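You operate a simulated robot arm through the tools that you are given. There is no shell and no other tool.

You run a simulated robot arm. Do the job below in one go: nothing can be reset, and whatever is moved stays where it is left.

## Task
Wipe the press base, oil a patch on it and run the table out and in.
Fine: blue wiper first, then the brown dabber dipped in the oil tub; put both back and leave the blue dabber. Set down upright: brown dabber. Where these are worked on the way, their far stop is far enough and under half their travel is too little: press table. A coat counts when it lies all over at full strength: go over it till it gets no stronger. What is to be rubbed or washed off counts as gone when no trace of it is left.

Only the result counts: the job must be done as asked and must still hold three seconds after the hand-in. Knocking over, shifting, dropping, spilling or breaking anything else fails it.

## Robot
A 6-joint arm with a fingered hand, fixed in place. Base frame: the origin is on the floor under the middle of its stand, x ahead of it, y to its left, z up; the work surface is at about z = 755. Units: mm, rad, N and s.
With the tool pointing down near the work surface it reaches from about 220 to 540 mm from the base axis. Its first joint turns from -2.897 to 2.897 rad. Payload 3.1 kg.
Tool frame: the origin (TCP) lies between the finger pads and is the grasp point; the fingertips stand 22 mm ahead of it; z points along the fingers, y is the line along which they close. The gripper opens to 132 mm; its body begins 60 mm behind the TCP. The gripper is a hand of 4 fingers: y runs from the thumb to the fingers, the wrist lies at [0, 0, -218] in the tool frame, and closing takes about 1.5 s.
Orientation is that of the tool frame in the base frame, as a unit quaternion [x, y, z, w]. With the fingers straight down and closing along the base's y, the tool's x points along the base's -x, its y along +y and its z along -z.

## Interface
- The arm moves only by the tool step_arm. Its argument "increments" is a list of rows, each a list of 6 numbers: the shift along the base's x, y, z in cm, then the turn, a rotation vector about the base's x, y, z in rad. In form: [[x, y, z, rx, ry, rz], ...]. A call has 1 to 20 rows; each row shifts and turns the commanded pose from where the row before left it. "fingers" is the closure, from 0 (fully open) to 1 (shut), set as the call begins (left out, the last holds). A row lasts 0.2 s, in which the tool goes at most 50 mm and 0.15 rad; a call with a longer step from one row to the next is refused whole, and so is a gripper value outside its range. Where a pose cannot be reached the arm comes as near as it can. A force on the tool above 90 N (or 10 N above the force at the start of the call, whichever is more), or a blocked arm, ends the call early, and 0.2 s more pass. The fingers move at their own pace (about 153 mm/s each) and stop on an object; they squeeze with about 26 N. The grip force told is the motor's: it shows also when the fingers shut on nothing. Time passes only in rows, and 0.2 s behind the last, so rows that do not move let the fingers close. The reply holds the time, the measured pose of the TCP, the force on the tool along the base axes, the opening and the grip force, in the units named above and with some noise, with the torque about the TCP (base axes, N m) and any sound that the robot's microphone picked up.
- Cameras (640 x 400 px; columns grow to the right, rows downward): "scene" is fixed at [50.1, -499.2, 1363.6]; the picture's right is [0.84, -0.54, 0.00], its down [-0.28, -0.44, -0.85] and it looks along [0.46, 0.72, -0.52] (base axes); focal length 330 px, centre (320, 200). "wrist" rides on the gripper at [53, -53, -84] in the tool frame; the picture's right is [0.71, 0.71, 0.00], its down [-0.53, 0.53, -0.67] and it looks along [-0.47, 0.47, 0.74] (tool axes); focal length 247 px, centre (320, 200). There is no depth. A picture from a camera that has moved, and an enlarged one, comes with that camera's place and axes in the base frame and with its lens.
- get_image(camera): a new picture of that camera. No time passes.
- slide_trunk(by): moves the trunk up (or, below 0, down) by that many mm; the arm rides with it, the base frame stays. It gives what a move gives, with no picture.
- set_fingers(finger1, finger2, finger3, thumb_bend): sets how far each is bent, from 0 (flat) to 100 (curled in); at 30 the hand is open as for a grip, at 70 the pads meet at the TCP. One left out holds its place. A second passes; each finger stops where it meets its share of the squeeze, and holds until it gets a number again. A gripper value or a shape takes the hand back. It gives what a move gives, with no picture; readings hold the bend of each and the force on the fingers (four entries, about 0 where the hand has none), thumb and palm.
- preshape(shape): the hand has 4 fingers and takes this shape, open, in about a second: jaw (thumb against the fingers, like two jaws); tri (thumb and two fingers); tip (a fingertip pinch); poke (one finger out to press); point (the index stretched); flat (the hand flat); cup (the hand cupped); fist (a fist). The gripper value then closes the fingers along that shape, each until it touches; the sizes above hold for jaw. It gives what a move gives, with no picture.
- close_up(camera, box): a new picture of the part [left, top, right, bottom] of that camera's present view, enlarged. No time passes.
- finish_job(): hands the job in; it is judged then, once.

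Places have to be worked out from the pictures, the camera data and where the tool is seen. Open the gripper and draw the arm clear of the work before you hand the job in, unless the task says otherwise.

The tools are called after ">>>" by a JSON object that holds its "api" and its "payload". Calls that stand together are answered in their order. step_arm: Moves the arm, as the interface text tells. Its arguments: {"type":"object","properties":{"increments":{"type":"array","items":{"type":"array","items":{"type":"number"}}},"fingers":{"type":"number"}},"required":["increments"]} The other tools are called the same way: slide_trunk (by) moves the trunk up or down; preshape (shape) gives the hand a shape; set_fingers (finger1, finger2, finger3, thumb_bend) moves the fingers one by one; get_image (camera) takes a picture; close_up (camera, box) takes an enlarged picture of a part of a camera's view; finish_job () hands the job in.

At the start:

```text
t: 0.0
tcp_pos: [235.9, 228.8, 1040.4]
orientation: [0.0, 1.0, 0.0, 0.001]
wrist_force: [0.2, 0.8, -0.6]
ft_torque: [-0.01, 0.02, -0.02]
finger_gap: 131.8
grip_force: 0.0
shape: jaw
bend: [30.0, 30.0, 30.0, 30.0]
finger forces: [0.0, 0.1, 0.0, 0.0, 0.1, 0.0]
trunk travel left (down, up): [-275.0, 111.0]
```

scene: 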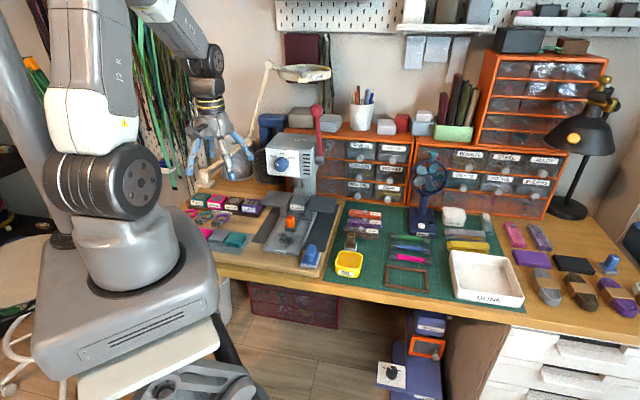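
wrist: 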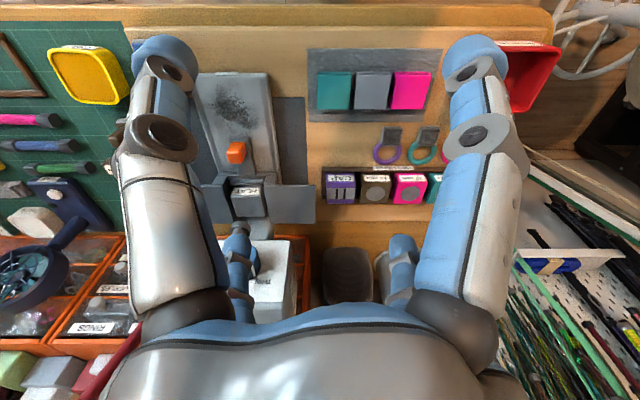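

I'll begin by looking closely at the scene to find the press, the wiper, the dabbers and the oil tub.

>>> {"api": "close_up", "payload": {"camera": "scene", "box": [180, 160, 380, 285]}}

>>> {"api": "close_up", "payload": {"camera": "scene", "box": [480, 190, 640, 310]}}

>>> {"api": "close_up", "payload": {"camera": "wrist", "box": [180, 30, 460, 220]}}

>>> {"api": "close_up", "payload": {"camera": "scene", "box": [320, 190, 520, 315]}}

```text
3.20 times, centred on (280, 222) of scene
camera zoom: at [50.1, -499.2, 1363.6], right [0.84, -0.54, 0.0], down [-0.28, -0.44, -0.85], along [0.46, 0.72, -0.52], focal length 1055 px, centre (448, 128)
```

zoom: 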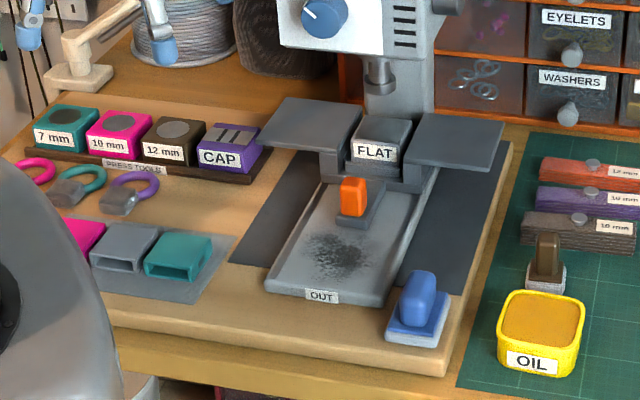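

```text
3.33 times, centred on (560, 250) of scene
camera zoom: at [50.1, -499.2, 1363.6], right [0.84, -0.54, 0.0], down [-0.28, -0.44, -0.85], along [0.46, 0.72, -0.52], focal length 1099 px, centre (-480, 33)
```

zoom: 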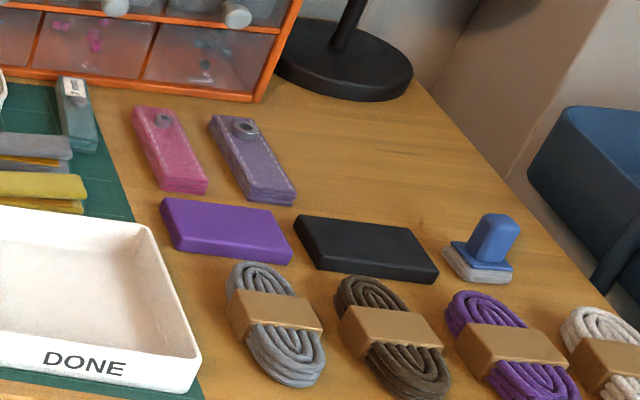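

```text
2.11 times, centred on (320, 125) of wrist
camera zoom: at [182.7, 177.0, 1124.0], right [-0.71, 0.71, 0.0], down [0.53, 0.53, 0.67], along [0.47, 0.47, -0.74], focal length 520 px, centre (320, 358)
```

zoom: 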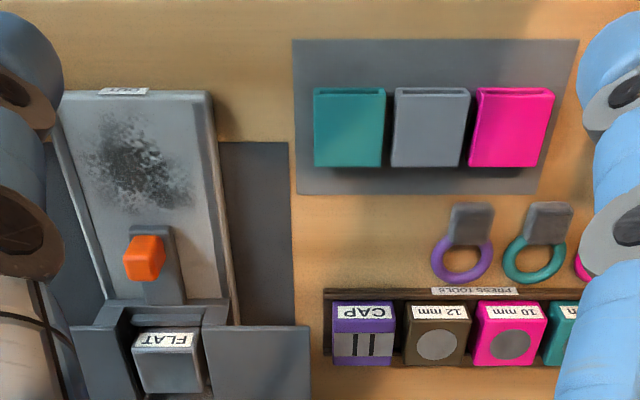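

```text
3.20 times, centred on (420, 252) of scene
camera zoom: at [50.1, -499.2, 1363.6], right [0.84, -0.54, 0.0], down [-0.28, -0.44, -0.85], along [0.46, 0.72, -0.52], focal length 1055 px, centre (0, 32)
```

zoom: 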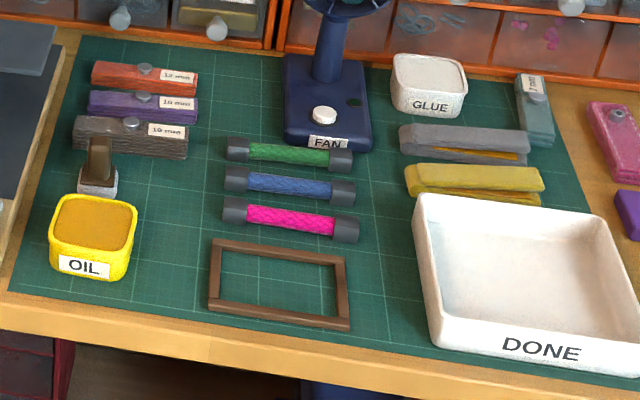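

>>> {"api": "close_up", "payload": {"camera": "scene", "box": [260, 205, 330, 270]}}

>>> {"api": "close_up", "payload": {"camera": "scene", "box": [585, 240, 640, 285]}}

>>> {"api": "close_up", "payload": {"camera": "scene", "box": [325, 220, 375, 285]}}

>>> {"api": "close_up", "payload": {"camera": "wrist", "box": [190, 60, 320, 230]}}

```text
6.15 times, centred on (295, 238) of scene
camera zoom: at [50.1, -499.2, 1363.6], right [0.84, -0.54, 0.0], down [-0.28, -0.44, -0.85], along [0.46, 0.72, -0.52], focal length 2029 px, centre (474, -31)
```

zoom: 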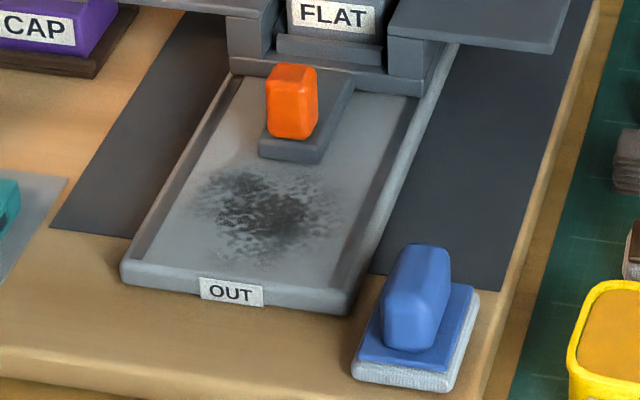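

```text
8.89 times, centred on (612, 262) of scene
camera zoom: at [50.1, -499.2, 1363.6], right [0.84, -0.54, 0.0], down [-0.28, -0.44, -0.85], along [0.46, 0.72, -0.52], focal length 2930 px, centre (-2280, -356)
```

zoom: 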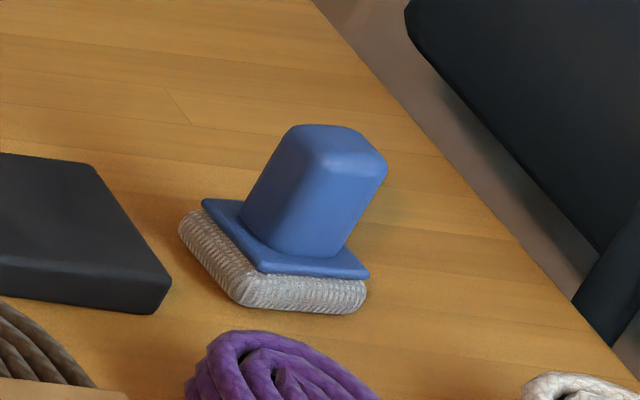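

```text
6.15 times, centred on (350, 252) of scene
camera zoom: at [50.1, -499.2, 1363.6], right [0.84, -0.54, 0.0], down [-0.28, -0.44, -0.85], along [0.46, 0.72, -0.52], focal length 2029 px, centre (135, -123)
```

zoom: 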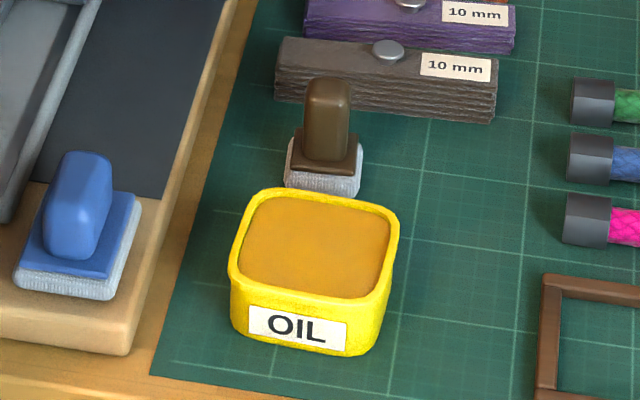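

```text
2.35 times, centred on (255, 145) of wrist
camera zoom: at [182.7, 177.0, 1124.0], right [-0.71, 0.71, 0.0], down [0.53, 0.53, 0.67], along [0.47, 0.47, -0.74], focal length 581 px, centre (473, 329)
```

zoom: 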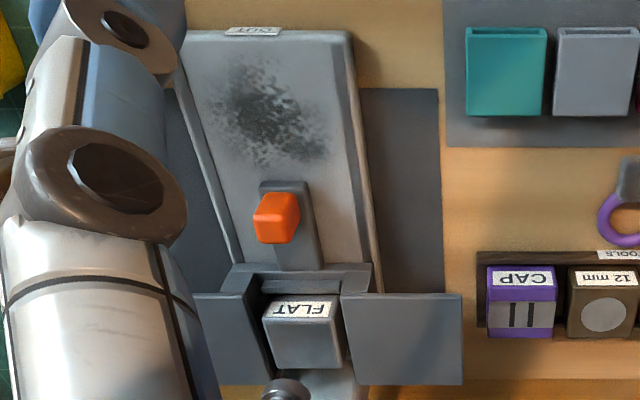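

The near blue tool by the press has the wide pad, so I take it as the wiper. The far one at about (1045, -361) is out of reach and must be the blue dabber. The brown dabber stands behind the oil tub. I move the wrist camera in to survey the press base.

>>> {"api": "step_arm", "payload": {"increments": [[0.68, -2.37, -2.0, 0, 0, 0], [0.68, -2.37, -2.0, 0, 0, 0], [0.68, -2.37, -2.0, 0, 0, 0], [0.68, -2.37, -2.0, 0, 0, 0], [0.68, -2.37, -2.0, 0, 0, 0], [0.68, -2.37, -2.0, 0, 0, 0], [0, 0, 0, 0, 0, 0]]}}

>>> {"api": "get_image", "payload": {"camera": "wrist"}}

>>> {"api": "get_image", "payload": {"camera": "scene"}}

```text
t: 1.6
tcp_pos: [277.9, 89.2, 918.1]
orientation: [0.001, 1.0, 0.0, 0.0]
wrist_force: [0.1, -0.8, 0.2]
ft_torque: [-0.01, 0.01, 0.01]
finger_gap: 132.2
grip_force: 0.1
shape: jaw
bend: [30.0, 30.0, 30.0, 30.0]
finger forces: [0.1, 0.0, 0.0, 0.0, 0.0, 0.0]
trunk travel left (down, up): [-275.0, 111.0]
```

```text
taken
camera wrist: at [222.8, 36.1, 1000.9], right [-0.71, 0.71, 0.0], down [0.53, 0.53, 0.67], along [0.47, 0.47, -0.74], focal length 247 px, centre (320, 200)
```

wrist: 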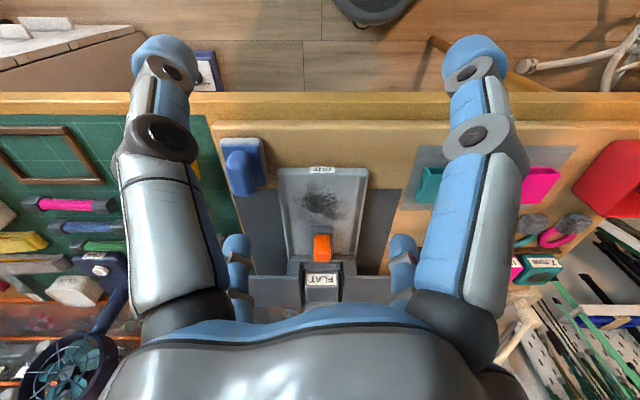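

```text
taken
```

scene: 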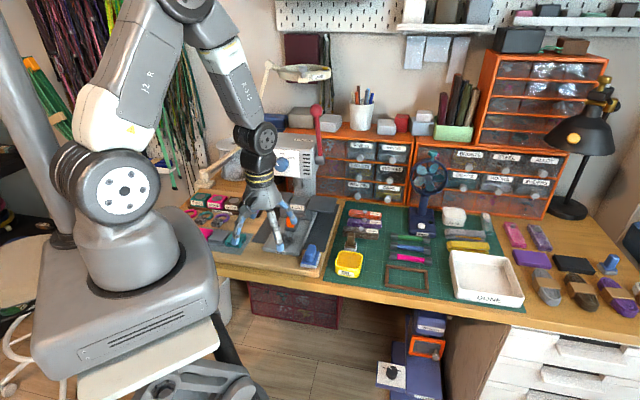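

>>> {"api": "close_up", "payload": {"camera": "wrist", "box": [200, 110, 430, 310]}}

>>> {"api": "close_up", "payload": {"camera": "wrist", "box": [260, 155, 380, 260]}}

>>> {"api": "close_up", "payload": {"camera": "scene", "box": [200, 180, 340, 280]}}

```text
2.00 times, centred on (315, 210) of wrist
camera zoom: at [222.8, 36.1, 1000.9], right [-0.71, 0.71, 0.0], down [0.53, 0.53, 0.67], along [0.47, 0.47, -0.74], focal length 494 px, centre (330, 180)
```

zoom: 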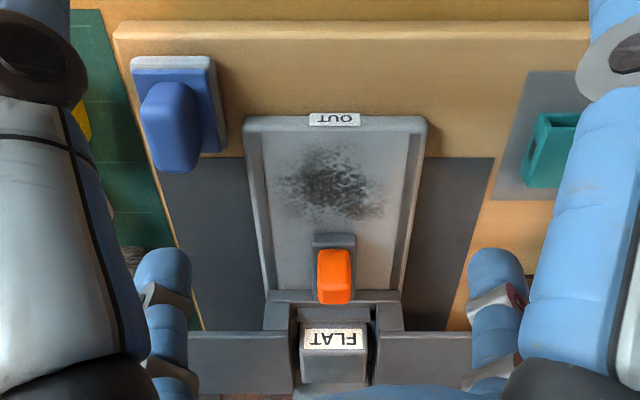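

```text
3.81 times, centred on (320, 208) of wrist
camera zoom: at [222.8, 36.1, 1000.9], right [-0.71, 0.71, 0.0], down [0.53, 0.53, 0.67], along [0.47, 0.47, -0.74], focal length 941 px, centre (320, 171)
```

zoom: 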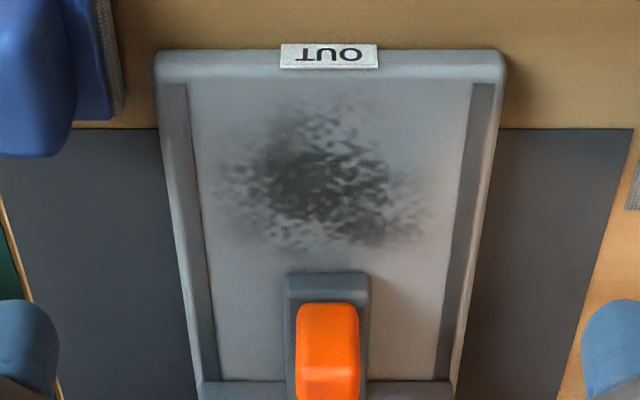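

```text
4.00 times, centred on (270, 230) of scene
camera zoom: at [50.1, -499.2, 1363.6], right [0.84, -0.54, 0.0], down [-0.28, -0.44, -0.85], along [0.46, 0.72, -0.52], focal length 1319 px, centre (520, 80)
```

zoom: 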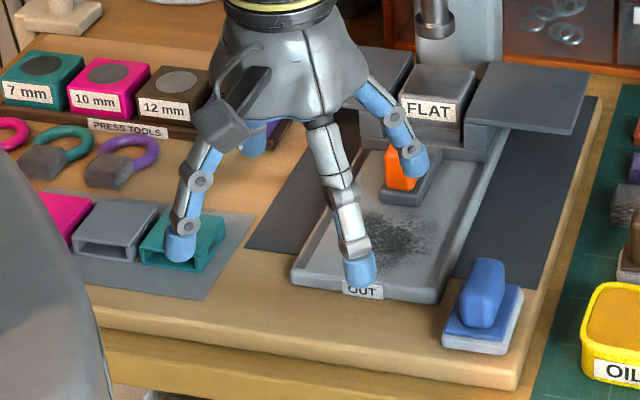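

The hand has four digits at ±x and ±y of the tool, so I turn it 45° to line up with the bench. I then move it above the wiper, which I judge to be around (390, 85), for a closer look.

>>> {"api": "step_arm", "payload": {"increments": [[1.885, -0.07, -0.3, 0, 0, 0.131], [1.885, -0.07, -0.3, 0, 0, 0.131], [1.885, -0.07, -0.3, 0, 0, 0.131], [1.885, -0.07, -0.3, 0, 0, 0.131], [1.885, -0.07, -0.3, 0, 0, 0.131], [1.885, -0.07, -0.3, 0, 0, 0.1304], [0, 0, 0, 0, 0, 0]]}}

>>> {"api": "get_image", "payload": {"camera": "wrist"}}

>>> {"api": "get_image", "payload": {"camera": "scene"}}

```text
t: 3.2
tcp_pos: [388.1, 81.9, 901.1]
orientation: [-0.382, 0.924, 0.0, 0.0]
wrist_force: [0.0, 0.2, -0.4]
ft_torque: [-0.02, -0.04, 0.0]
finger_gap: 132.0
grip_force: 0.0
shape: jaw
bend: [30.0, 30.0, 30.0, 30.0]
finger forces: [0.0, 0.0, 0.0, 0.0, 0.1, 0.0]
trunk travel left (down, up): [-275.0, 111.0]
```

```text
taken
camera wrist: at [388.1, 7.4, 986.1], right [-1.0, 0.0, 0.0], down [0.0, 0.74, 0.67], along [0.0, 0.67, -0.74], focal length 247 px, centre (320, 200)
```

wrist: 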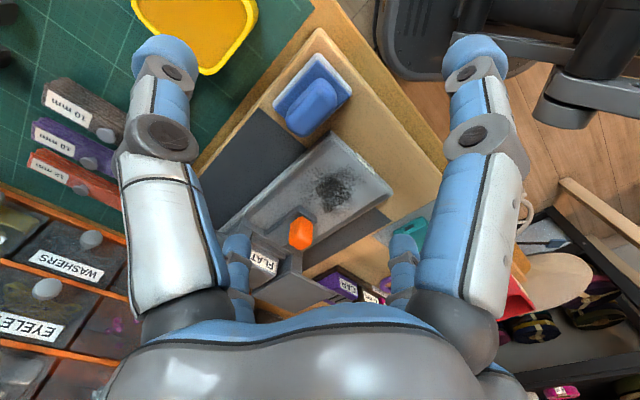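

```text
taken
```

scene: 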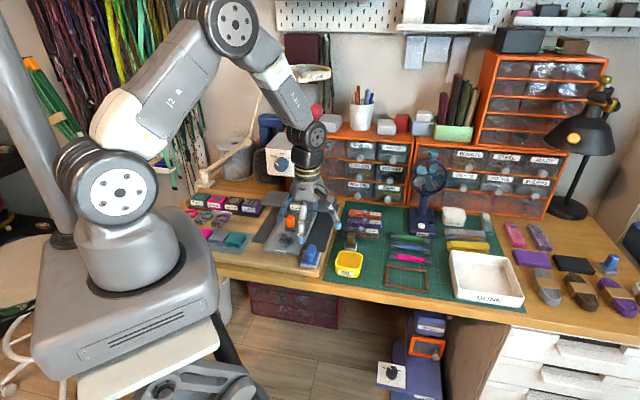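

>>> {"api": "close_up", "payload": {"camera": "wrist", "box": [240, 40, 400, 140]}}

>>> {"api": "close_up", "payload": {"camera": "wrist", "box": [220, 110, 420, 300]}}

>>> {"api": "close_up", "payload": {"camera": "scene", "box": [260, 180, 360, 280]}}

```text
4.00 times, centred on (320, 90) of wrist
camera zoom: at [388.1, 7.4, 986.1], right [-1.0, 0.0, 0.0], down [0.0, 0.74, 0.67], along [0.0, 0.67, -0.74], focal length 988 px, centre (320, 640)
```

zoom: 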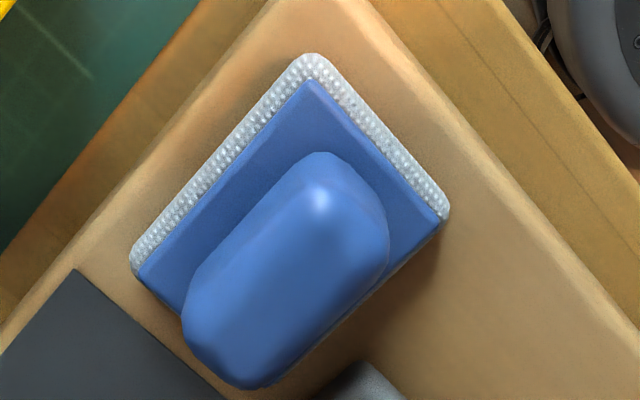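

```text
2.11 times, centred on (320, 205) of wrist
camera zoom: at [388.1, 7.4, 986.1], right [-1.0, 0.0, 0.0], down [0.0, 0.74, 0.67], along [0.0, 0.67, -0.74], focal length 520 px, centre (320, 190)
```

zoom: 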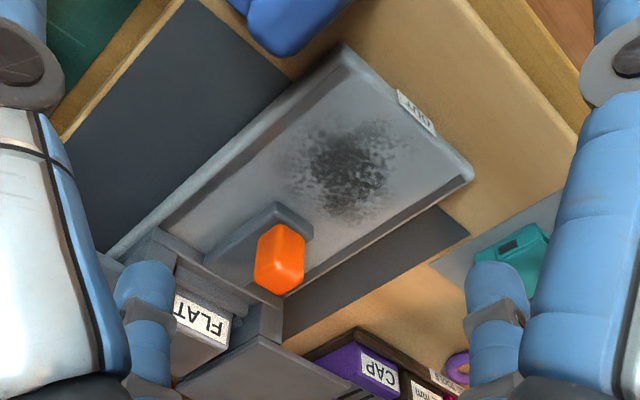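

```text
4.00 times, centred on (310, 230) of scene
camera zoom: at [50.1, -499.2, 1363.6], right [0.84, -0.54, 0.0], down [-0.28, -0.44, -0.85], along [0.46, 0.72, -0.52], focal length 1319 px, centre (360, 80)
```

zoom: 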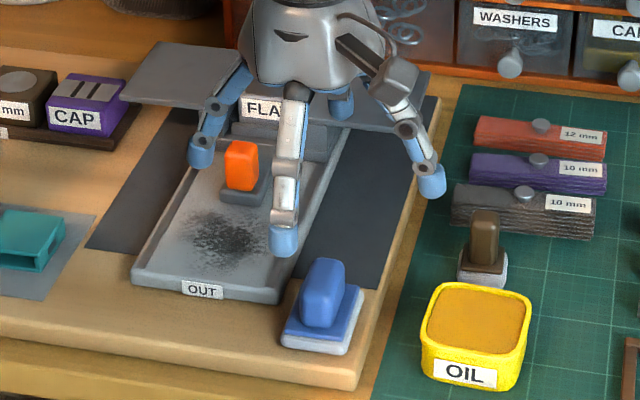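

The wiper's pad spans about 58 x 42 mm, aligned with the bench and centred near (395, 87), and its handle top is at z≈799. I centre over it, partly close the fingers and go down to z≈835.

>>> {"api": "step_arm", "payload": {"increments": [[0.35, 0.25, -1.5, 0, 0, 0], [0.34, 0.26, -1.7, 0, 0, 0], [0, 0, -1.7, 0, 0, 0], [0, 0, -1.7, 0, 0, 0], [0, 0, 0, 0, 0, 0]], "fingers": 0.35}}

>>> {"api": "get_image", "payload": {"camera": "wrist"}}

>>> {"api": "close_up", "payload": {"camera": "scene", "box": [260, 180, 360, 280]}}

```text
t: 4.4
tcp_pos: [394.5, 90.0, 834.8]
orientation: [-0.382, 0.924, 0.0, 0.0]
wrist_force: [-0.6, -0.4, 0.4]
ft_torque: [0.0, 0.0, 0.03]
finger_gap: 86.3
grip_force: 0.1
shape: jaw
bend: [30.0, 30.0, 30.0, 70.0]
finger forces: [0.0, 0.1, 0.1, 0.0, 0.1, 0.0]
trunk travel left (down, up): [-275.0, 111.0]
```

```text
taken
camera wrist: at [395.2, 14.3, 918.9], right [-1.0, 0.0, 0.0], down [0.0, 0.74, 0.67], along [0.0, 0.67, -0.74], focal length 247 px, centre (320, 200)
```

wrist: 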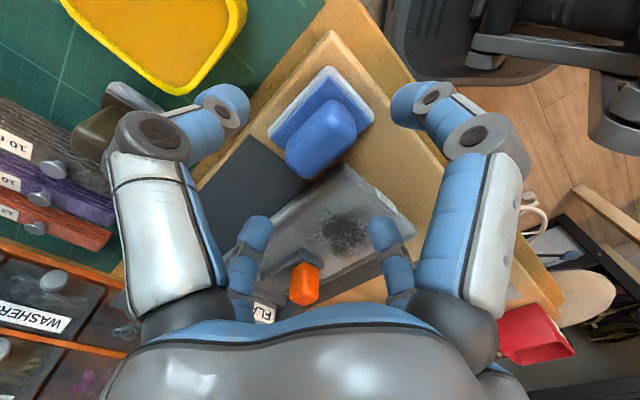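

```text
4.00 times, centred on (310, 230) of scene
camera zoom: at [50.1, -499.2, 1363.6], right [0.84, -0.54, 0.0], down [-0.28, -0.44, -0.85], along [0.46, 0.72, -0.52], focal length 1319 px, centre (360, 80)
```

zoom: 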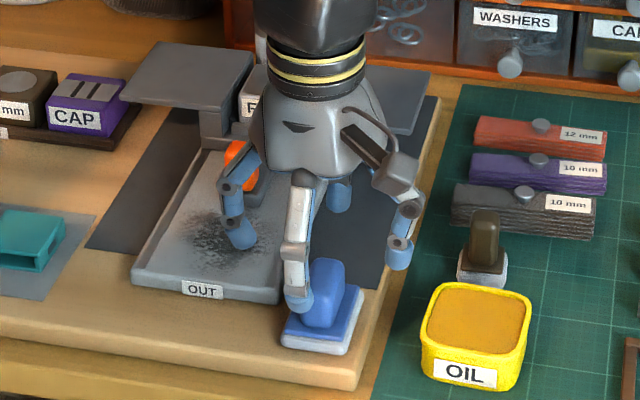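

>>> {"api": "close_up", "payload": {"camera": "wrist", "box": [250, 50, 400, 200]}}

```text
2.67 times, centred on (325, 125) of wrist
camera zoom: at [395.2, 14.3, 918.9], right [-1.0, 0.0, 0.0], down [0.0, 0.74, 0.67], along [0.0, 0.67, -0.74], focal length 659 px, centre (307, 400)
```

zoom: 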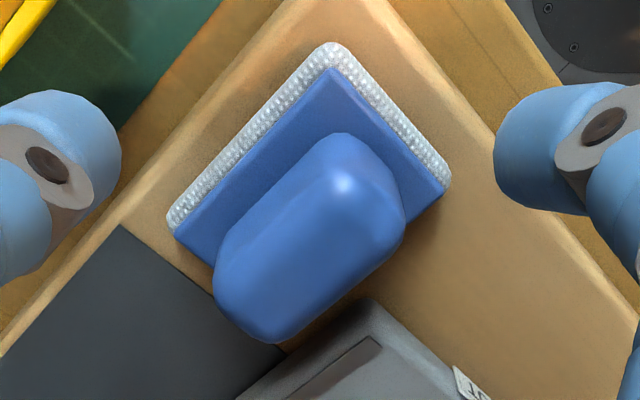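

Comparing the two views, the pad sits at z≈758 with its centre at about (395.4, 88), right under the TCP. I descend toward z≈800 in small steps.

>>> {"api": "step_arm", "payload": {"increments": [[0, -0.1, -1.0, 0, 0, 0], [0, 0, -1.0, 0, 0, 0], [0, 0, -0.8, 0, 0, 0], [0, 0, -0.5, 0, 0, 0], [0, 0, 0, 0, 0, 0]]}}

>>> {"api": "get_image", "payload": {"camera": "wrist"}}

>>> {"api": "close_up", "payload": {"camera": "scene", "box": [270, 210, 350, 280]}}

```text
t: 5.6
tcp_pos: [396.5, 86.7, 802.8]
orientation: [-0.383, 0.924, 0.0, 0.0]
wrist_force: [-0.9, -0.3, -0.1]
ft_torque: [-0.01, 0.01, 0.0]
finger_gap: 86.3
grip_force: 0.0
shape: jaw
bend: [30.0, 30.0, 30.0, 70.0]
finger forces: [0.0, 0.1, 0.0, 0.0, 0.0, 0.1]
trunk travel left (down, up): [-275.0, 111.0]
```

```text
taken
camera wrist: at [395.9, 12.2, 886.9], right [-1.0, 0.0, 0.0], down [0.0, 0.74, 0.67], along [0.0, 0.67, -0.74], focal length 247 px, centre (320, 200)
```

wrist: 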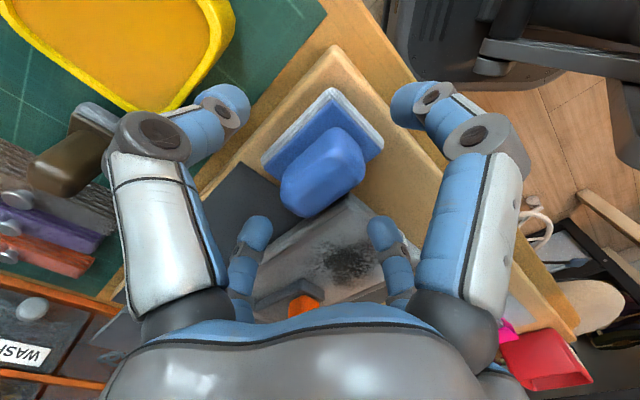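

```text
5.71 times, centred on (310, 245) of scene
camera zoom: at [50.1, -499.2, 1363.6], right [0.84, -0.54, 0.0], down [-0.28, -0.44, -0.85], along [0.46, 0.72, -0.52], focal length 1884 px, centre (377, -57)
```

zoom: 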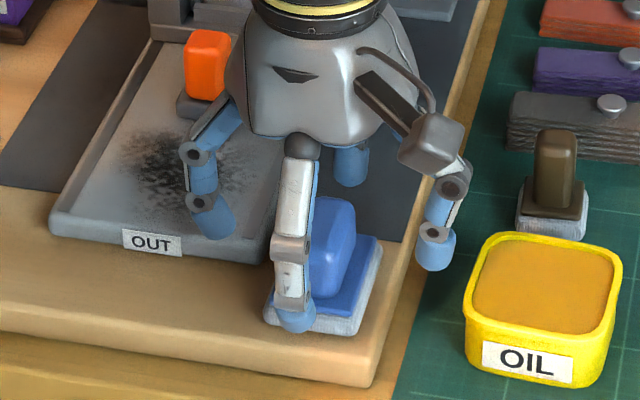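

The fingertips are at about z≈772, close to the wiper's plate. I raise 6 mm, close to a 53 mm gap so the tips come in over the plate, and check.

>>> {"api": "step_arm", "payload": {"increments": [[-0.05, 0.1, 0.6, 0, 0, 0], [0, 0, 0, 0, 0, 0]]}}

>>> {"api": "step_arm", "payload": {"increments": [[0, 0, 0, 0, 0, 0], [0, 0, 0, 0, 0, 0], [0, 0, 0, 0, 0, 0]], "fingers": 0.6}}

>>> {"api": "get_image", "payload": {"camera": "wrist"}}

>>> {"api": "close_up", "payload": {"camera": "scene", "box": [270, 210, 350, 280]}}

```text
t: 6.2
tcp_pos: [396.2, 87.4, 808.7]
orientation: [-0.382, 0.924, 0.0, 0.0]
wrist_force: [0.2, -0.4, 0.2]
ft_torque: [0.02, -0.02, -0.03]
finger_gap: 86.3
grip_force: 0.0
shape: jaw
bend: [30.0, 30.0, 30.0, 70.0]
finger forces: [0.0, 0.0, 0.0, 0.0, 0.1, 0.0]
trunk travel left (down, up): [-275.0, 111.0]
```

```text
t: 7.0
tcp_pos: [396.6, 86.4, 809.0]
orientation: [-0.382, 0.924, 0.0, 0.001]
wrist_force: [-0.8, -0.5, 0.3]
ft_torque: [-0.04, -0.02, 0.0]
finger_gap: 53.1
grip_force: 0.0
shape: jaw
bend: [41.0, 41.0, 41.0, 70.0]
finger forces: [0.0, 0.0, 0.0, 0.0, 0.0, 0.1]
trunk travel left (down, up): [-275.0, 111.0]
```

```text
taken
camera wrist: at [396.0, 12.6, 892.3], right [-1.0, 0.0, 0.0], down [0.0, 0.74, 0.67], along [0.0, 0.67, -0.74], focal length 247 px, centre (320, 200)
```

wrist: 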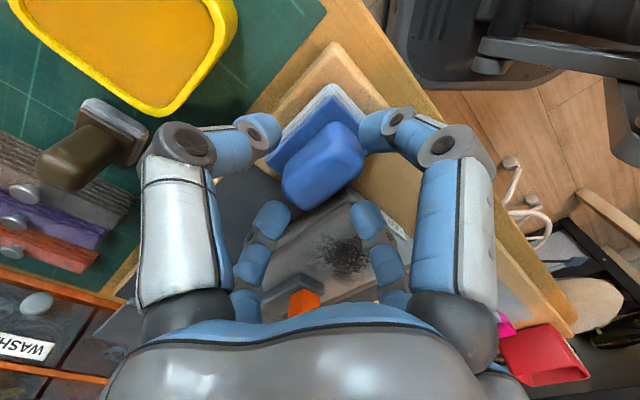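

```text
5.71 times, centred on (310, 245) of scene
camera zoom: at [50.1, -499.2, 1363.6], right [0.84, -0.54, 0.0], down [-0.28, -0.44, -0.85], along [0.46, 0.72, -0.52], focal length 1884 px, centre (377, -57)
```

zoom: 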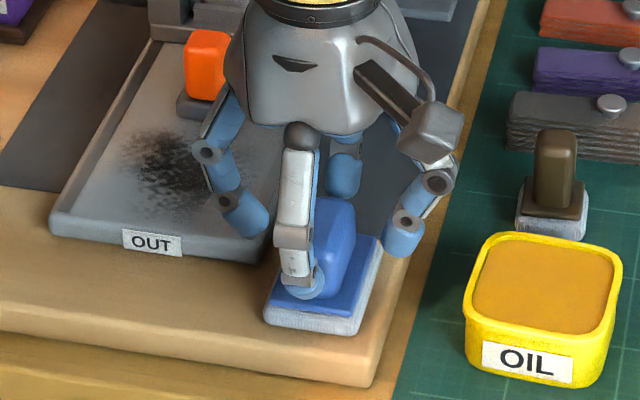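

The tips now hang over the wiper's plate around the handle. I lower 8 mm and close the fingers on the handle.

>>> {"api": "step_arm", "payload": {"increments": [[-0.05, 0.05, -0.4, 0, 0, 0], [0, 0, -0.4, 0, 0, 0], [0, 0, 0, 0, 0, 0]]}}

>>> {"api": "step_arm", "payload": {"increments": [[0, 0, 0, 0, 0, 0], [0, 0, 0, 0, 0, 0], [0, 0, 0, 0, 0, 0], [0, 0, 0, 0, 0, 0], [0, 0, 0, 0, 0, 0], [0, 0, 0, 0, 0, 0]], "fingers": 1.0}}

>>> {"api": "get_image", "payload": {"camera": "wrist"}}

>>> {"api": "close_up", "payload": {"camera": "scene", "box": [270, 210, 350, 280]}}

```text
t: 7.8
tcp_pos: [397.1, 86.9, 800.1]
orientation: [-0.383, 0.924, -0.001, 0.0]
wrist_force: [0.4, -1.6, -0.5]
ft_torque: [0.0, 0.01, 0.01]
finger_gap: 53.1
grip_force: 0.0
shape: jaw
bend: [41.0, 41.0, 41.0, 70.0]
finger forces: [0.0, 0.0, 0.0, 0.0, 0.0, 0.1]
trunk travel left (down, up): [-275.0, 111.0]
```

```text
t: 9.2
tcp_pos: [396.9, 86.5, 800.3]
orientation: [-0.383, 0.924, 0.001, 0.0]
wrist_force: [0.0, -0.6, 0.1]
ft_torque: [0.03, 0.03, -0.01]
finger_gap: 24.9
grip_force: 26.6
shape: jaw
bend: [79.0, 76.0, 79.0, 70.0]
finger forces: [22.9, 23.4, 23.0, 0.1, 23.7, 0.1]
trunk travel left (down, up): [-275.0, 111.0]
```

```text
taken
camera wrist: at [396.3, 12.3, 885.1], right [-1.0, 0.0, 0.0], down [0.0, 0.74, 0.67], along [0.0, 0.67, -0.74], focal length 247 px, centre (320, 200)
```

wrist: 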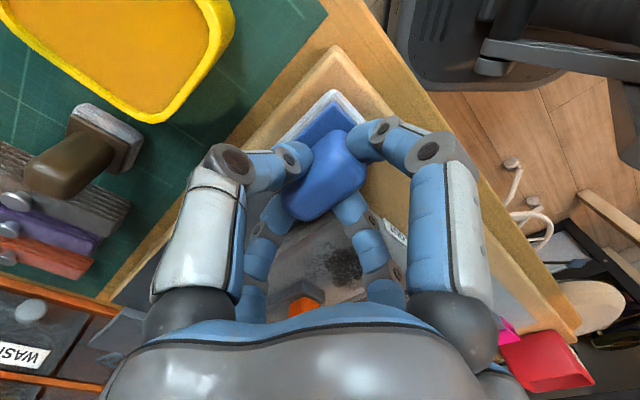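

```text
5.71 times, centred on (310, 245) of scene
camera zoom: at [50.1, -499.2, 1363.6], right [0.84, -0.54, 0.0], down [-0.28, -0.44, -0.85], along [0.46, 0.72, -0.52], focal length 1884 px, centre (377, -57)
```

zoom: 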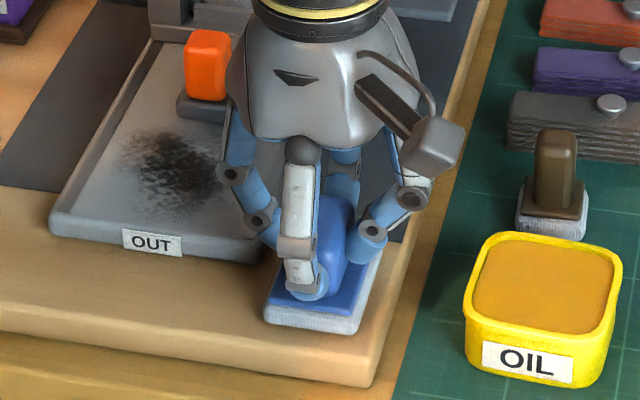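

The wiper is held firmly, with about 23 N on each finger. I lift it straight up 4 cm and check that it comes along cleanly.

>>> {"api": "step_arm", "payload": {"increments": [[0, 0, 0.8, 0, 0, 0], [0, 0, 1.2, 0, 0, 0], [0, 0, 1.5, 0, 0, 0], [0, 0, 1.5, 0, 0, 0], [0, 0, 0, 0, 0, 0]]}}

>>> {"api": "get_image", "payload": {"camera": "wrist"}}

>>> {"api": "close_up", "payload": {"camera": "scene", "box": [260, 180, 360, 280]}}

```text
t: 10.4
tcp_pos: [395.4, 87.6, 851.8]
orientation: [-0.383, 0.924, 0.0, 0.0]
wrist_force: [-1.0, -0.8, -0.9]
ft_torque: [-0.01, 0.0, -0.03]
finger_gap: 24.9
grip_force: 26.4
shape: jaw
bend: [79.0, 76.0, 79.0, 70.0]
finger forces: [23.0, 23.6, 23.0, 0.1, 23.7, 0.0]
trunk travel left (down, up): [-275.0, 111.0]
```

```text
taken
camera wrist: at [395.0, 13.8, 935.8], right [-1.0, 0.0, 0.0], down [0.0, 0.74, 0.67], along [0.0, 0.67, -0.74], focal length 247 px, centre (320, 200)
```

wrist: 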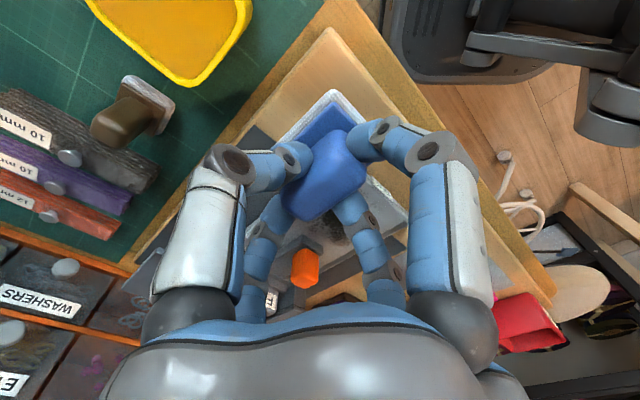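

```text
4.00 times, centred on (310, 230) of scene
camera zoom: at [50.1, -499.2, 1363.6], right [0.84, -0.54, 0.0], down [-0.28, -0.44, -0.85], along [0.46, 0.72, -0.52], focal length 1319 px, centre (360, 80)
```

zoom: 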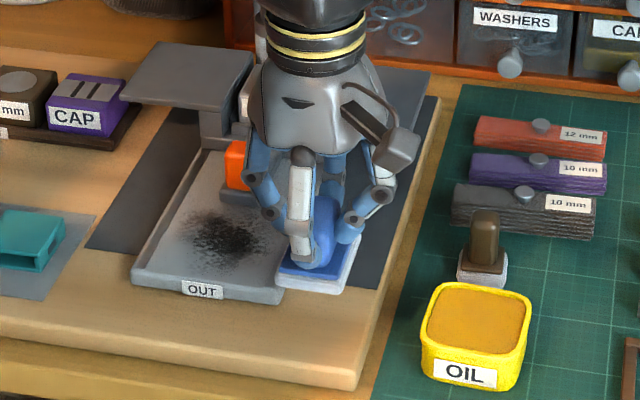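

The wiper is off the board and level. I carry it over the tray to about (368, 183), then descend partway.

>>> {"api": "step_arm", "payload": {"increments": [[-0.9, 3.15, 0, 0, 0, 0], [-0.9, 3.15, 0, 0, 0, 0], [-0.85, 3.15, 0, 0, 0, 0], [0, 0, -1.2, 0, 0, 0], [0, 0, -1.2, 0, 0, 0], [0, 0, 0, 0, 0, 0]]}}

>>> {"api": "get_image", "payload": {"camera": "wrist"}}

>>> {"api": "close_up", "payload": {"camera": "scene", "box": [250, 190, 340, 270]}}

```text
t: 11.8
tcp_pos: [369.7, 183.8, 827.4]
orientation: [-0.383, 0.924, 0.001, 0.0]
wrist_force: [-1.0, 0.0, -0.1]
ft_torque: [0.03, 0.0, 0.03]
finger_gap: 25.1
grip_force: 26.0
shape: jaw
bend: [79.0, 76.0, 79.0, 70.0]
finger forces: [23.0, 23.5, 23.1, 0.1, 23.8, 0.1]
trunk travel left (down, up): [-275.0, 111.0]
```

```text
taken
camera wrist: at [370.0, 109.4, 911.3], right [-1.0, 0.0, 0.0], down [0.0, 0.74, 0.67], along [0.0, 0.67, -0.74], focal length 247 px, centre (320, 200)
```

wrist: 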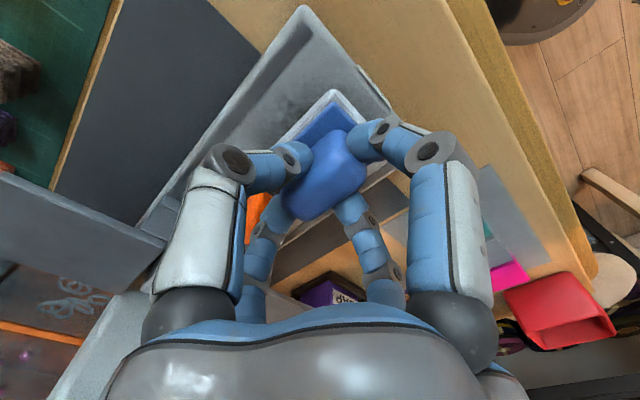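

```text
5.00 times, centred on (295, 230) of scene
camera zoom: at [50.1, -499.2, 1363.6], right [0.84, -0.54, 0.0], down [-0.28, -0.44, -0.85], along [0.46, 0.72, -0.52], focal length 1648 px, centre (445, 50)
```

zoom: 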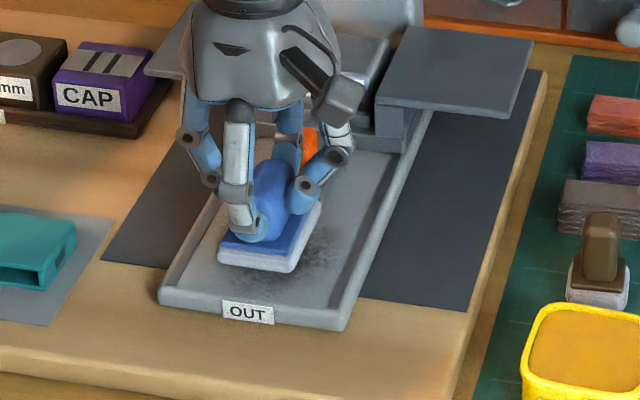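

The wiper is over the middle of the tray. I descend slowly to find the floor by force.

>>> {"api": "step_arm", "payload": {"increments": [[0, 0, -0.6, 0, 0, 0], [0, 0, -0.5, 0, 0, 0], [0, 0, 0, 0, 0, 0]]}}

>>> {"api": "step_arm", "payload": {"increments": [[0, 0, -0.2, 0, 0, 0], [0, 0, -0.2, 0, 0, 0], [0, 0, 0, 0, 0, 0]]}}

```text
t: 12.6
tcp_pos: [369.3, 183.2, 816.7]
orientation: [-0.383, 0.924, 0.001, 0.0]
wrist_force: [-3.1, -2.2, 1.8]
ft_torque: [0.08, -0.07, 0.01]
finger_gap: 24.8
grip_force: 25.7
shape: jaw
bend: [79.0, 76.0, 79.0, 70.0]
finger forces: [23.7, 23.6, 29.3, 0.1, 23.8, 0.0]
trunk travel left (down, up): [-275.0, 111.0]
```

```text
t: 13.4
tcp_pos: [369.5, 182.9, 814.4]
orientation: [-0.383, 0.924, 0.0, 0.002]
wrist_force: [-4.2, -5.5, 22.2]
ft_torque: [0.22, -0.21, 0.0]
finger_gap: 25.1
grip_force: 25.8
shape: jaw
bend: [79.0, 76.0, 79.0, 70.0]
finger forces: [25.6, 25.2, 37.6, 0.0, 26.1, 0.0]
trunk travel left (down, up): [-275.0, 111.0]
```

Contact started at about z=816, with the force centred toward the pad's rear edge and finger 3 loaded. I look before pressing any further.

>>> {"api": "get_image", "payload": {"camera": "wrist"}}

>>> {"api": "close_up", "payload": {"camera": "scene", "box": [265, 205, 325, 265]}}

>>> {"api": "close_up", "payload": {"camera": "wrist", "box": [200, 80, 420, 250]}}

```text
taken
camera wrist: at [368.3, 107.7, 897.3], right [-1.0, 0.0, 0.0], down [0.0, 0.74, 0.67], along [0.0, 0.67, -0.74], focal length 247 px, centre (320, 200)
```

wrist: 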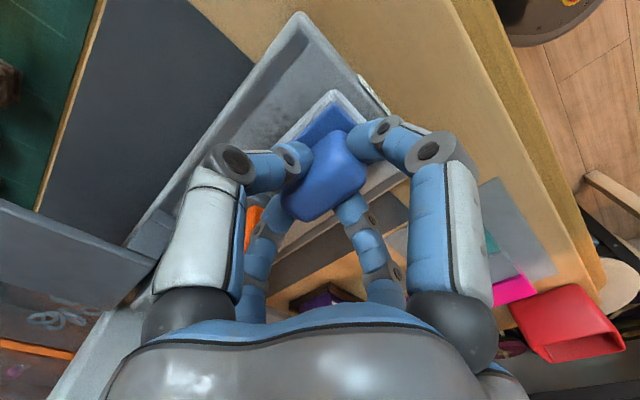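

```text
6.67 times, centred on (295, 235) of scene
camera zoom: at [50.1, -499.2, 1363.6], right [0.84, -0.54, 0.0], down [-0.28, -0.44, -0.85], along [0.46, 0.72, -0.52], focal length 2198 px, centre (487, -33)
```

zoom: 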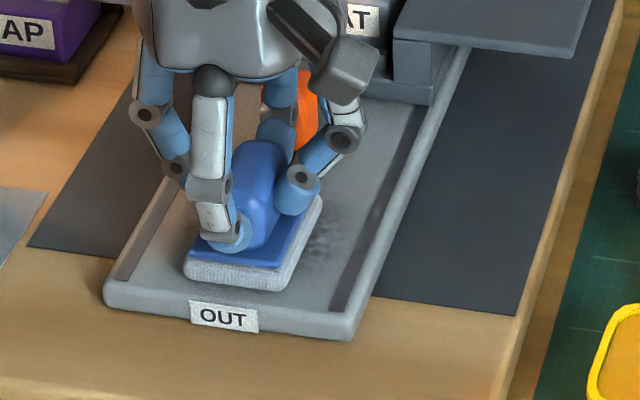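

```text
2.35 times, centred on (310, 165) of wrist
camera zoom: at [368.3, 107.7, 897.3], right [-1.0, 0.0, 0.0], down [0.0, 0.74, 0.67], along [0.0, 0.67, -0.74], focal length 581 px, centre (344, 282)
```

zoom: 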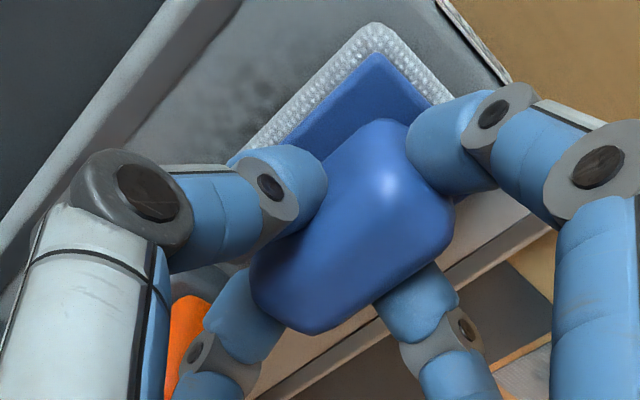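

Finger 3, on the far side, seems to be touching the orange knob: the first contact force was horizontal, pushing toward the front. I back off 5 mm up and 10 mm toward the front, then come down again.

>>> {"api": "step_arm", "payload": {"increments": [[0, 0, 0.7, 0, 0, 0], [-0.6, -0.8, 0, 0, 0, 0], [0, 0, 0, 0, 0, 0]]}}

>>> {"api": "step_arm", "payload": {"increments": [[0, 0, -0.2, 0, 0, 0], [0, 0, -0.2, 0, 0, 0], [0, 0, 0, 0, 0, 0]]}}

>>> {"api": "step_arm", "payload": {"increments": [[0, 0, -0.2, 0, 0, 0], [0, 0, 0, 0, 0, 0]]}}

```text
t: 14.2
tcp_pos: [362.7, 176.6, 820.1]
orientation: [-0.382, 0.924, 0.0, 0.0]
wrist_force: [-0.8, 0.9, -0.8]
ft_torque: [0.02, 0.01, 0.01]
finger_gap: 25.1
grip_force: 25.6
shape: jaw
bend: [79.0, 76.0, 79.0, 70.0]
finger forces: [24.4, 24.4, 25.1, 0.0, 24.7, 0.0]
trunk travel left (down, up): [-275.0, 111.0]
```

```text
t: 15.0
tcp_pos: [364.2, 175.9, 816.4]
orientation: [-0.382, 0.924, 0.0, 0.0]
wrist_force: [-0.4, -0.7, -0.9]
ft_torque: [0.02, -0.01, 0.01]
finger_gap: 25.1
grip_force: 25.7
shape: jaw
bend: [79.0, 76.0, 79.0, 70.0]
finger forces: [24.4, 24.4, 24.9, 0.1, 24.8, 0.0]
trunk travel left (down, up): [-275.0, 111.0]
```

```text
t: 15.6
tcp_pos: [364.2, 176.0, 813.5]
orientation: [-0.382, 0.924, 0.0, 0.001]
wrist_force: [0.1, -1.0, 7.4]
ft_torque: [-0.01, -0.01, -0.02]
finger_gap: 24.9
grip_force: 26.1
shape: jaw
bend: [79.0, 76.0, 79.0, 70.0]
finger forces: [24.7, 24.9, 25.0, 0.2, 25.5, 0.0]
trunk travel left (down, up): [-275.0, 111.0]
```

The pad now lies flat on the tray floor: 7 N with no torque, at TCP z≈814, so the floor is at z≈771. I press slightly more and sweep sideways ±16 mm.

>>> {"api": "step_arm", "payload": {"increments": [[0, 0, -0.05, 0, 0, 0], [-0.566, 0.566, 0, 0, 0, 0], [-0.566, 0.566, 0, 0, 0, 0], [0.566, -0.566, 0, 0, 0, 0], [0.566, -0.566, 0, 0, 0, 0], [0.566, -0.566, 0, 0, 0, 0], [0.566, -0.566, 0, 0, 0, 0], [0, 0, 0, 0, 0, 0]]}}

>>> {"api": "close_up", "payload": {"camera": "scene", "box": [265, 205, 325, 265]}}

>>> {"api": "get_image", "payload": {"camera": "wrist"}}

```text
t: 17.4
tcp_pos: [373.7, 164.1, 813.2]
orientation: [-0.382, 0.924, 0.0, 0.001]
wrist_force: [-3.6, 5.4, 14.8]
ft_torque: [0.09, 0.06, -0.05]
finger_gap: 25.4
grip_force: 25.8
shape: jaw
bend: [79.0, 76.0, 79.0, 70.0]
finger forces: [25.6, 28.5, 26.4, 0.0, 25.8, 0.0]
trunk travel left (down, up): [-275.0, 111.0]
```

```text
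6.67 times, centred on (295, 235) of scene
camera zoom: at [50.1, -499.2, 1363.6], right [0.84, -0.54, 0.0], down [-0.28, -0.44, -0.85], along [0.46, 0.72, -0.52], focal length 2198 px, centre (487, -33)
```

zoom: 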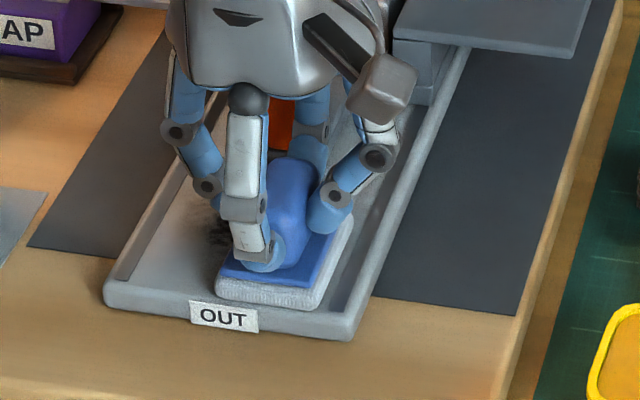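

```text
taken
camera wrist: at [374.1, 89.4, 897.2], right [-1.0, 0.0, 0.0], down [0.0, 0.74, 0.67], along [0.0, 0.67, -0.74], focal length 247 px, centre (320, 200)
```

wrist: 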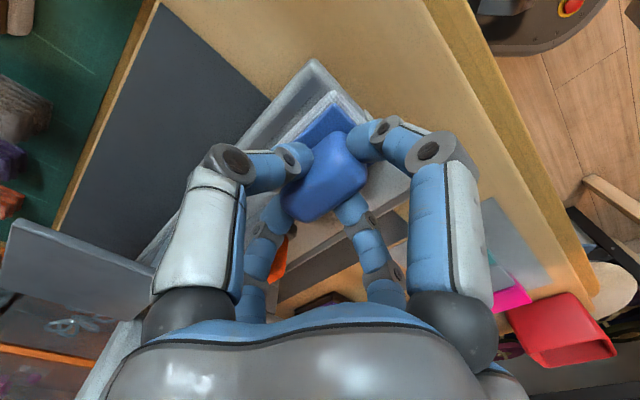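

The wiping works: it drags smoothly with about 6 N of friction. I slide to the right rail, where the far finger clears the knob, then stroke toward the back beside it.

>>> {"api": "step_arm", "payload": {"increments": [[0.28, -0.28, 0, 0, 0, 0], [0.6, 0.6, 0, 0, 0, 0], [0.6, 0.6, 0, 0, 0, 0], [0, 0, 0, 0, 0, 0]]}}

>>> {"api": "step_arm", "payload": {"increments": [[0.4, 0.4, 0, 0, 0, 0], [0.3, 0.3, 0, 0, 0, 0], [0, 0, 0, 0, 0, 0]]}}

>>> {"api": "close_up", "payload": {"camera": "scene", "box": [265, 205, 325, 265]}}

```text
t: 18.4
tcp_pos: [390.1, 172.0, 813.5]
orientation: [-0.382, 0.924, 0.001, 0.001]
wrist_force: [-1.2, -4.0, 9.4]
ft_torque: [-0.08, 0.04, 0.01]
finger_gap: 25.5
grip_force: 26.0
shape: jaw
bend: [79.0, 76.0, 79.0, 70.0]
finger forces: [26.9, 26.6, 25.9, 0.0, 27.4, 0.1]
trunk travel left (down, up): [-275.0, 111.0]
```

```text
t: 19.2
tcp_pos: [397.1, 179.0, 814.1]
orientation: [-0.383, 0.924, 0.001, 0.0]
wrist_force: [-3.8, -3.0, 9.5]
ft_torque: [-0.1, 0.06, 0.0]
finger_gap: 25.6
grip_force: 25.6
shape: jaw
bend: [79.0, 76.0, 79.0, 70.0]
finger forces: [27.3, 27.0, 25.3, 0.0, 26.8, 0.0]
trunk travel left (down, up): [-275.0, 111.0]
```

```text
6.67 times, centred on (295, 235) of scene
camera zoom: at [50.1, -499.2, 1363.6], right [0.84, -0.54, 0.0], down [-0.28, -0.44, -0.85], along [0.46, 0.72, -0.52], focal length 2198 px, centre (487, -33)
```

zoom: 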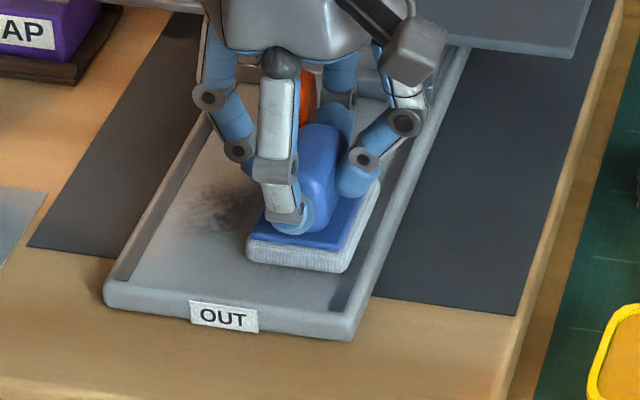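

The stroke beside the knob is clear, but a grey trace remains on the left. I stroke here twice more, then sweep across to the left rail.

>>> {"api": "step_arm", "payload": {"increments": [[-0.636, -0.636, 0, 0, 0, 0], [-0.636, -0.636, 0, 0, 0, 0], [-0.636, -0.636, 0, 0, 0, 0], [0.636, 0.636, 0, 0, 0, 0], [0.636, 0.636, 0, 0, 0, 0], [0.636, 0.636, 0, 0, 0, 0], [-0.636, -0.636, 0, 0, 0, 0], [-0.636, -0.636, 0, 0, 0, 0], [-0.636, -0.636, 0, 0, 0, 0], [-0.566, 0.566, 0, 0, 0, 0], [-0.566, 0.566, 0, 0, 0, 0], [-0.566, 0.566, 0, 0, 0, 0], [-0.566, 0.566, 0, 0, 0, 0], [-0.566, 0.566, 0, 0, 0, 0], [0, 0, 0, 0, 0, 0]]}}

>>> {"api": "close_up", "payload": {"camera": "scene", "box": [265, 205, 325, 265]}}

```text
t: 22.4
tcp_pos: [349.5, 189.1, 812.8]
orientation: [-0.382, 0.924, 0.001, 0.002]
wrist_force: [5.2, -5.1, 17.7]
ft_torque: [-0.12, -0.05, 0.03]
finger_gap: 25.3
grip_force: 26.3
shape: jaw
bend: [79.0, 76.0, 79.0, 70.0]
finger forces: [26.1, 25.7, 26.9, 0.1, 30.0, 0.1]
trunk travel left (down, up): [-275.0, 111.0]
```

```text
6.67 times, centred on (295, 235) of scene
camera zoom: at [50.1, -499.2, 1363.6], right [0.84, -0.54, 0.0], down [-0.28, -0.44, -0.85], along [0.46, 0.72, -0.52], focal length 2198 px, centre (487, -33)
```

zoom: 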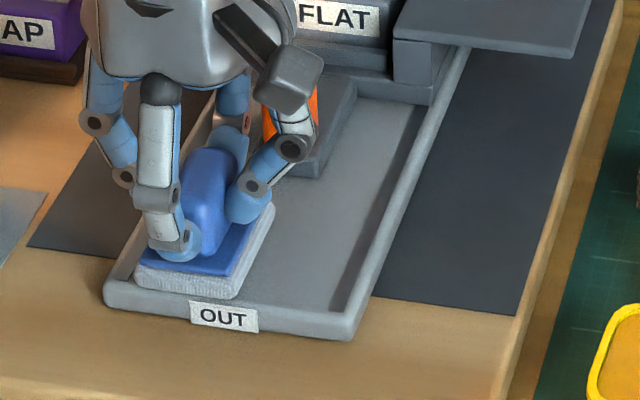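

The right side looks clean. I edge toward the left rail and watch the side force before stroking back along that side.

>>> {"api": "step_arm", "payload": {"increments": [[-0.14, 0.14, 0, 0, 0, 0], [-0.14, 0.14, 0, 0, 0, 0], [0, 0, 0, 0, 0, 0]]}}

>>> {"api": "close_up", "payload": {"camera": "wrist", "box": [200, 20, 420, 250]}}

```text
t: 23.2
tcp_pos: [346.4, 191.2, 813.0]
orientation: [-0.383, 0.924, 0.001, 0.002]
wrist_force: [7.5, -7.0, 21.6]
ft_torque: [-0.11, -0.11, 0.02]
finger_gap: 25.5
grip_force: 25.9
shape: jaw
bend: [79.0, 76.0, 79.0, 70.0]
finger forces: [25.9, 25.7, 27.2, 0.0, 31.3, 0.1]
trunk travel left (down, up): [-275.0, 111.0]
```

```text
1.74 times, centred on (310, 135) of wrist
camera zoom: at [345.3, 116.2, 896.5], right [-1.0, 0.0, 0.0], down [0.0, 0.74, 0.67], along [0.0, 0.67, -0.74], focal length 430 px, centre (337, 313)
```

zoom: 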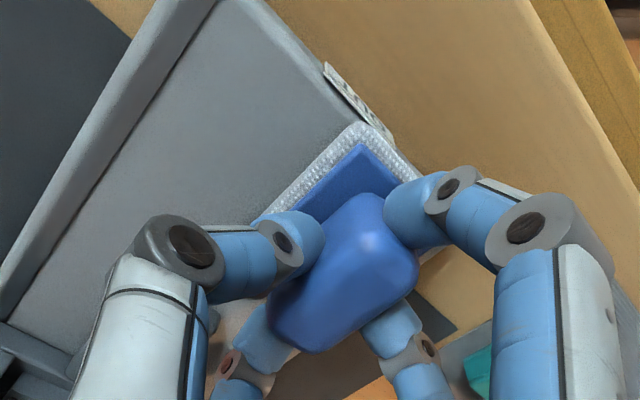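

There is only friction, so I'm not on the rail yet. I shift 2 mm more and stroke toward the back past the knob's left side.

>>> {"api": "step_arm", "payload": {"increments": [[-0.14, 0.14, 0.04, 0, 0, 0], [0.55, 0.55, 0, 0, 0, 0], [0.55, 0.55, 0, 0, 0, 0], [0, 0, 0, 0, 0, 0]]}}

>>> {"api": "close_up", "payload": {"camera": "scene", "box": [265, 205, 325, 265]}}

```text
t: 24.2
tcp_pos: [355.2, 203.8, 812.7]
orientation: [-0.383, 0.924, 0.0, 0.0]
wrist_force: [-2.7, -1.6, 6.3]
ft_torque: [-0.05, 0.01, -0.03]
finger_gap: 25.5
grip_force: 26.3
shape: jaw
bend: [79.0, 76.0, 79.0, 70.0]
finger forces: [26.8, 27.4, 26.2, 0.0, 26.9, 0.0]
trunk travel left (down, up): [-275.0, 111.0]
```

```text
6.67 times, centred on (295, 235) of scene
camera zoom: at [50.1, -499.2, 1363.6], right [0.84, -0.54, 0.0], down [-0.28, -0.44, -0.85], along [0.46, 0.72, -0.52], focal length 2198 px, centre (487, -33)
```

zoom: 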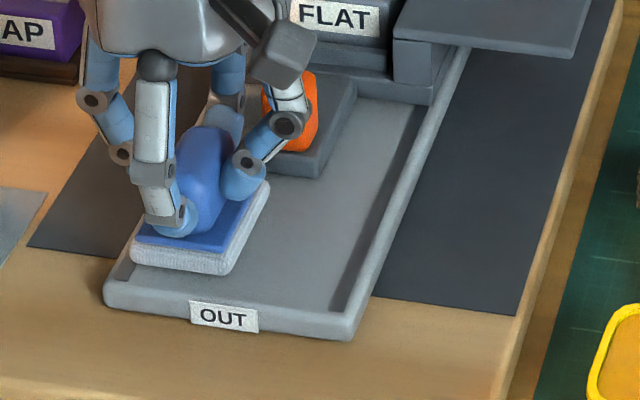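

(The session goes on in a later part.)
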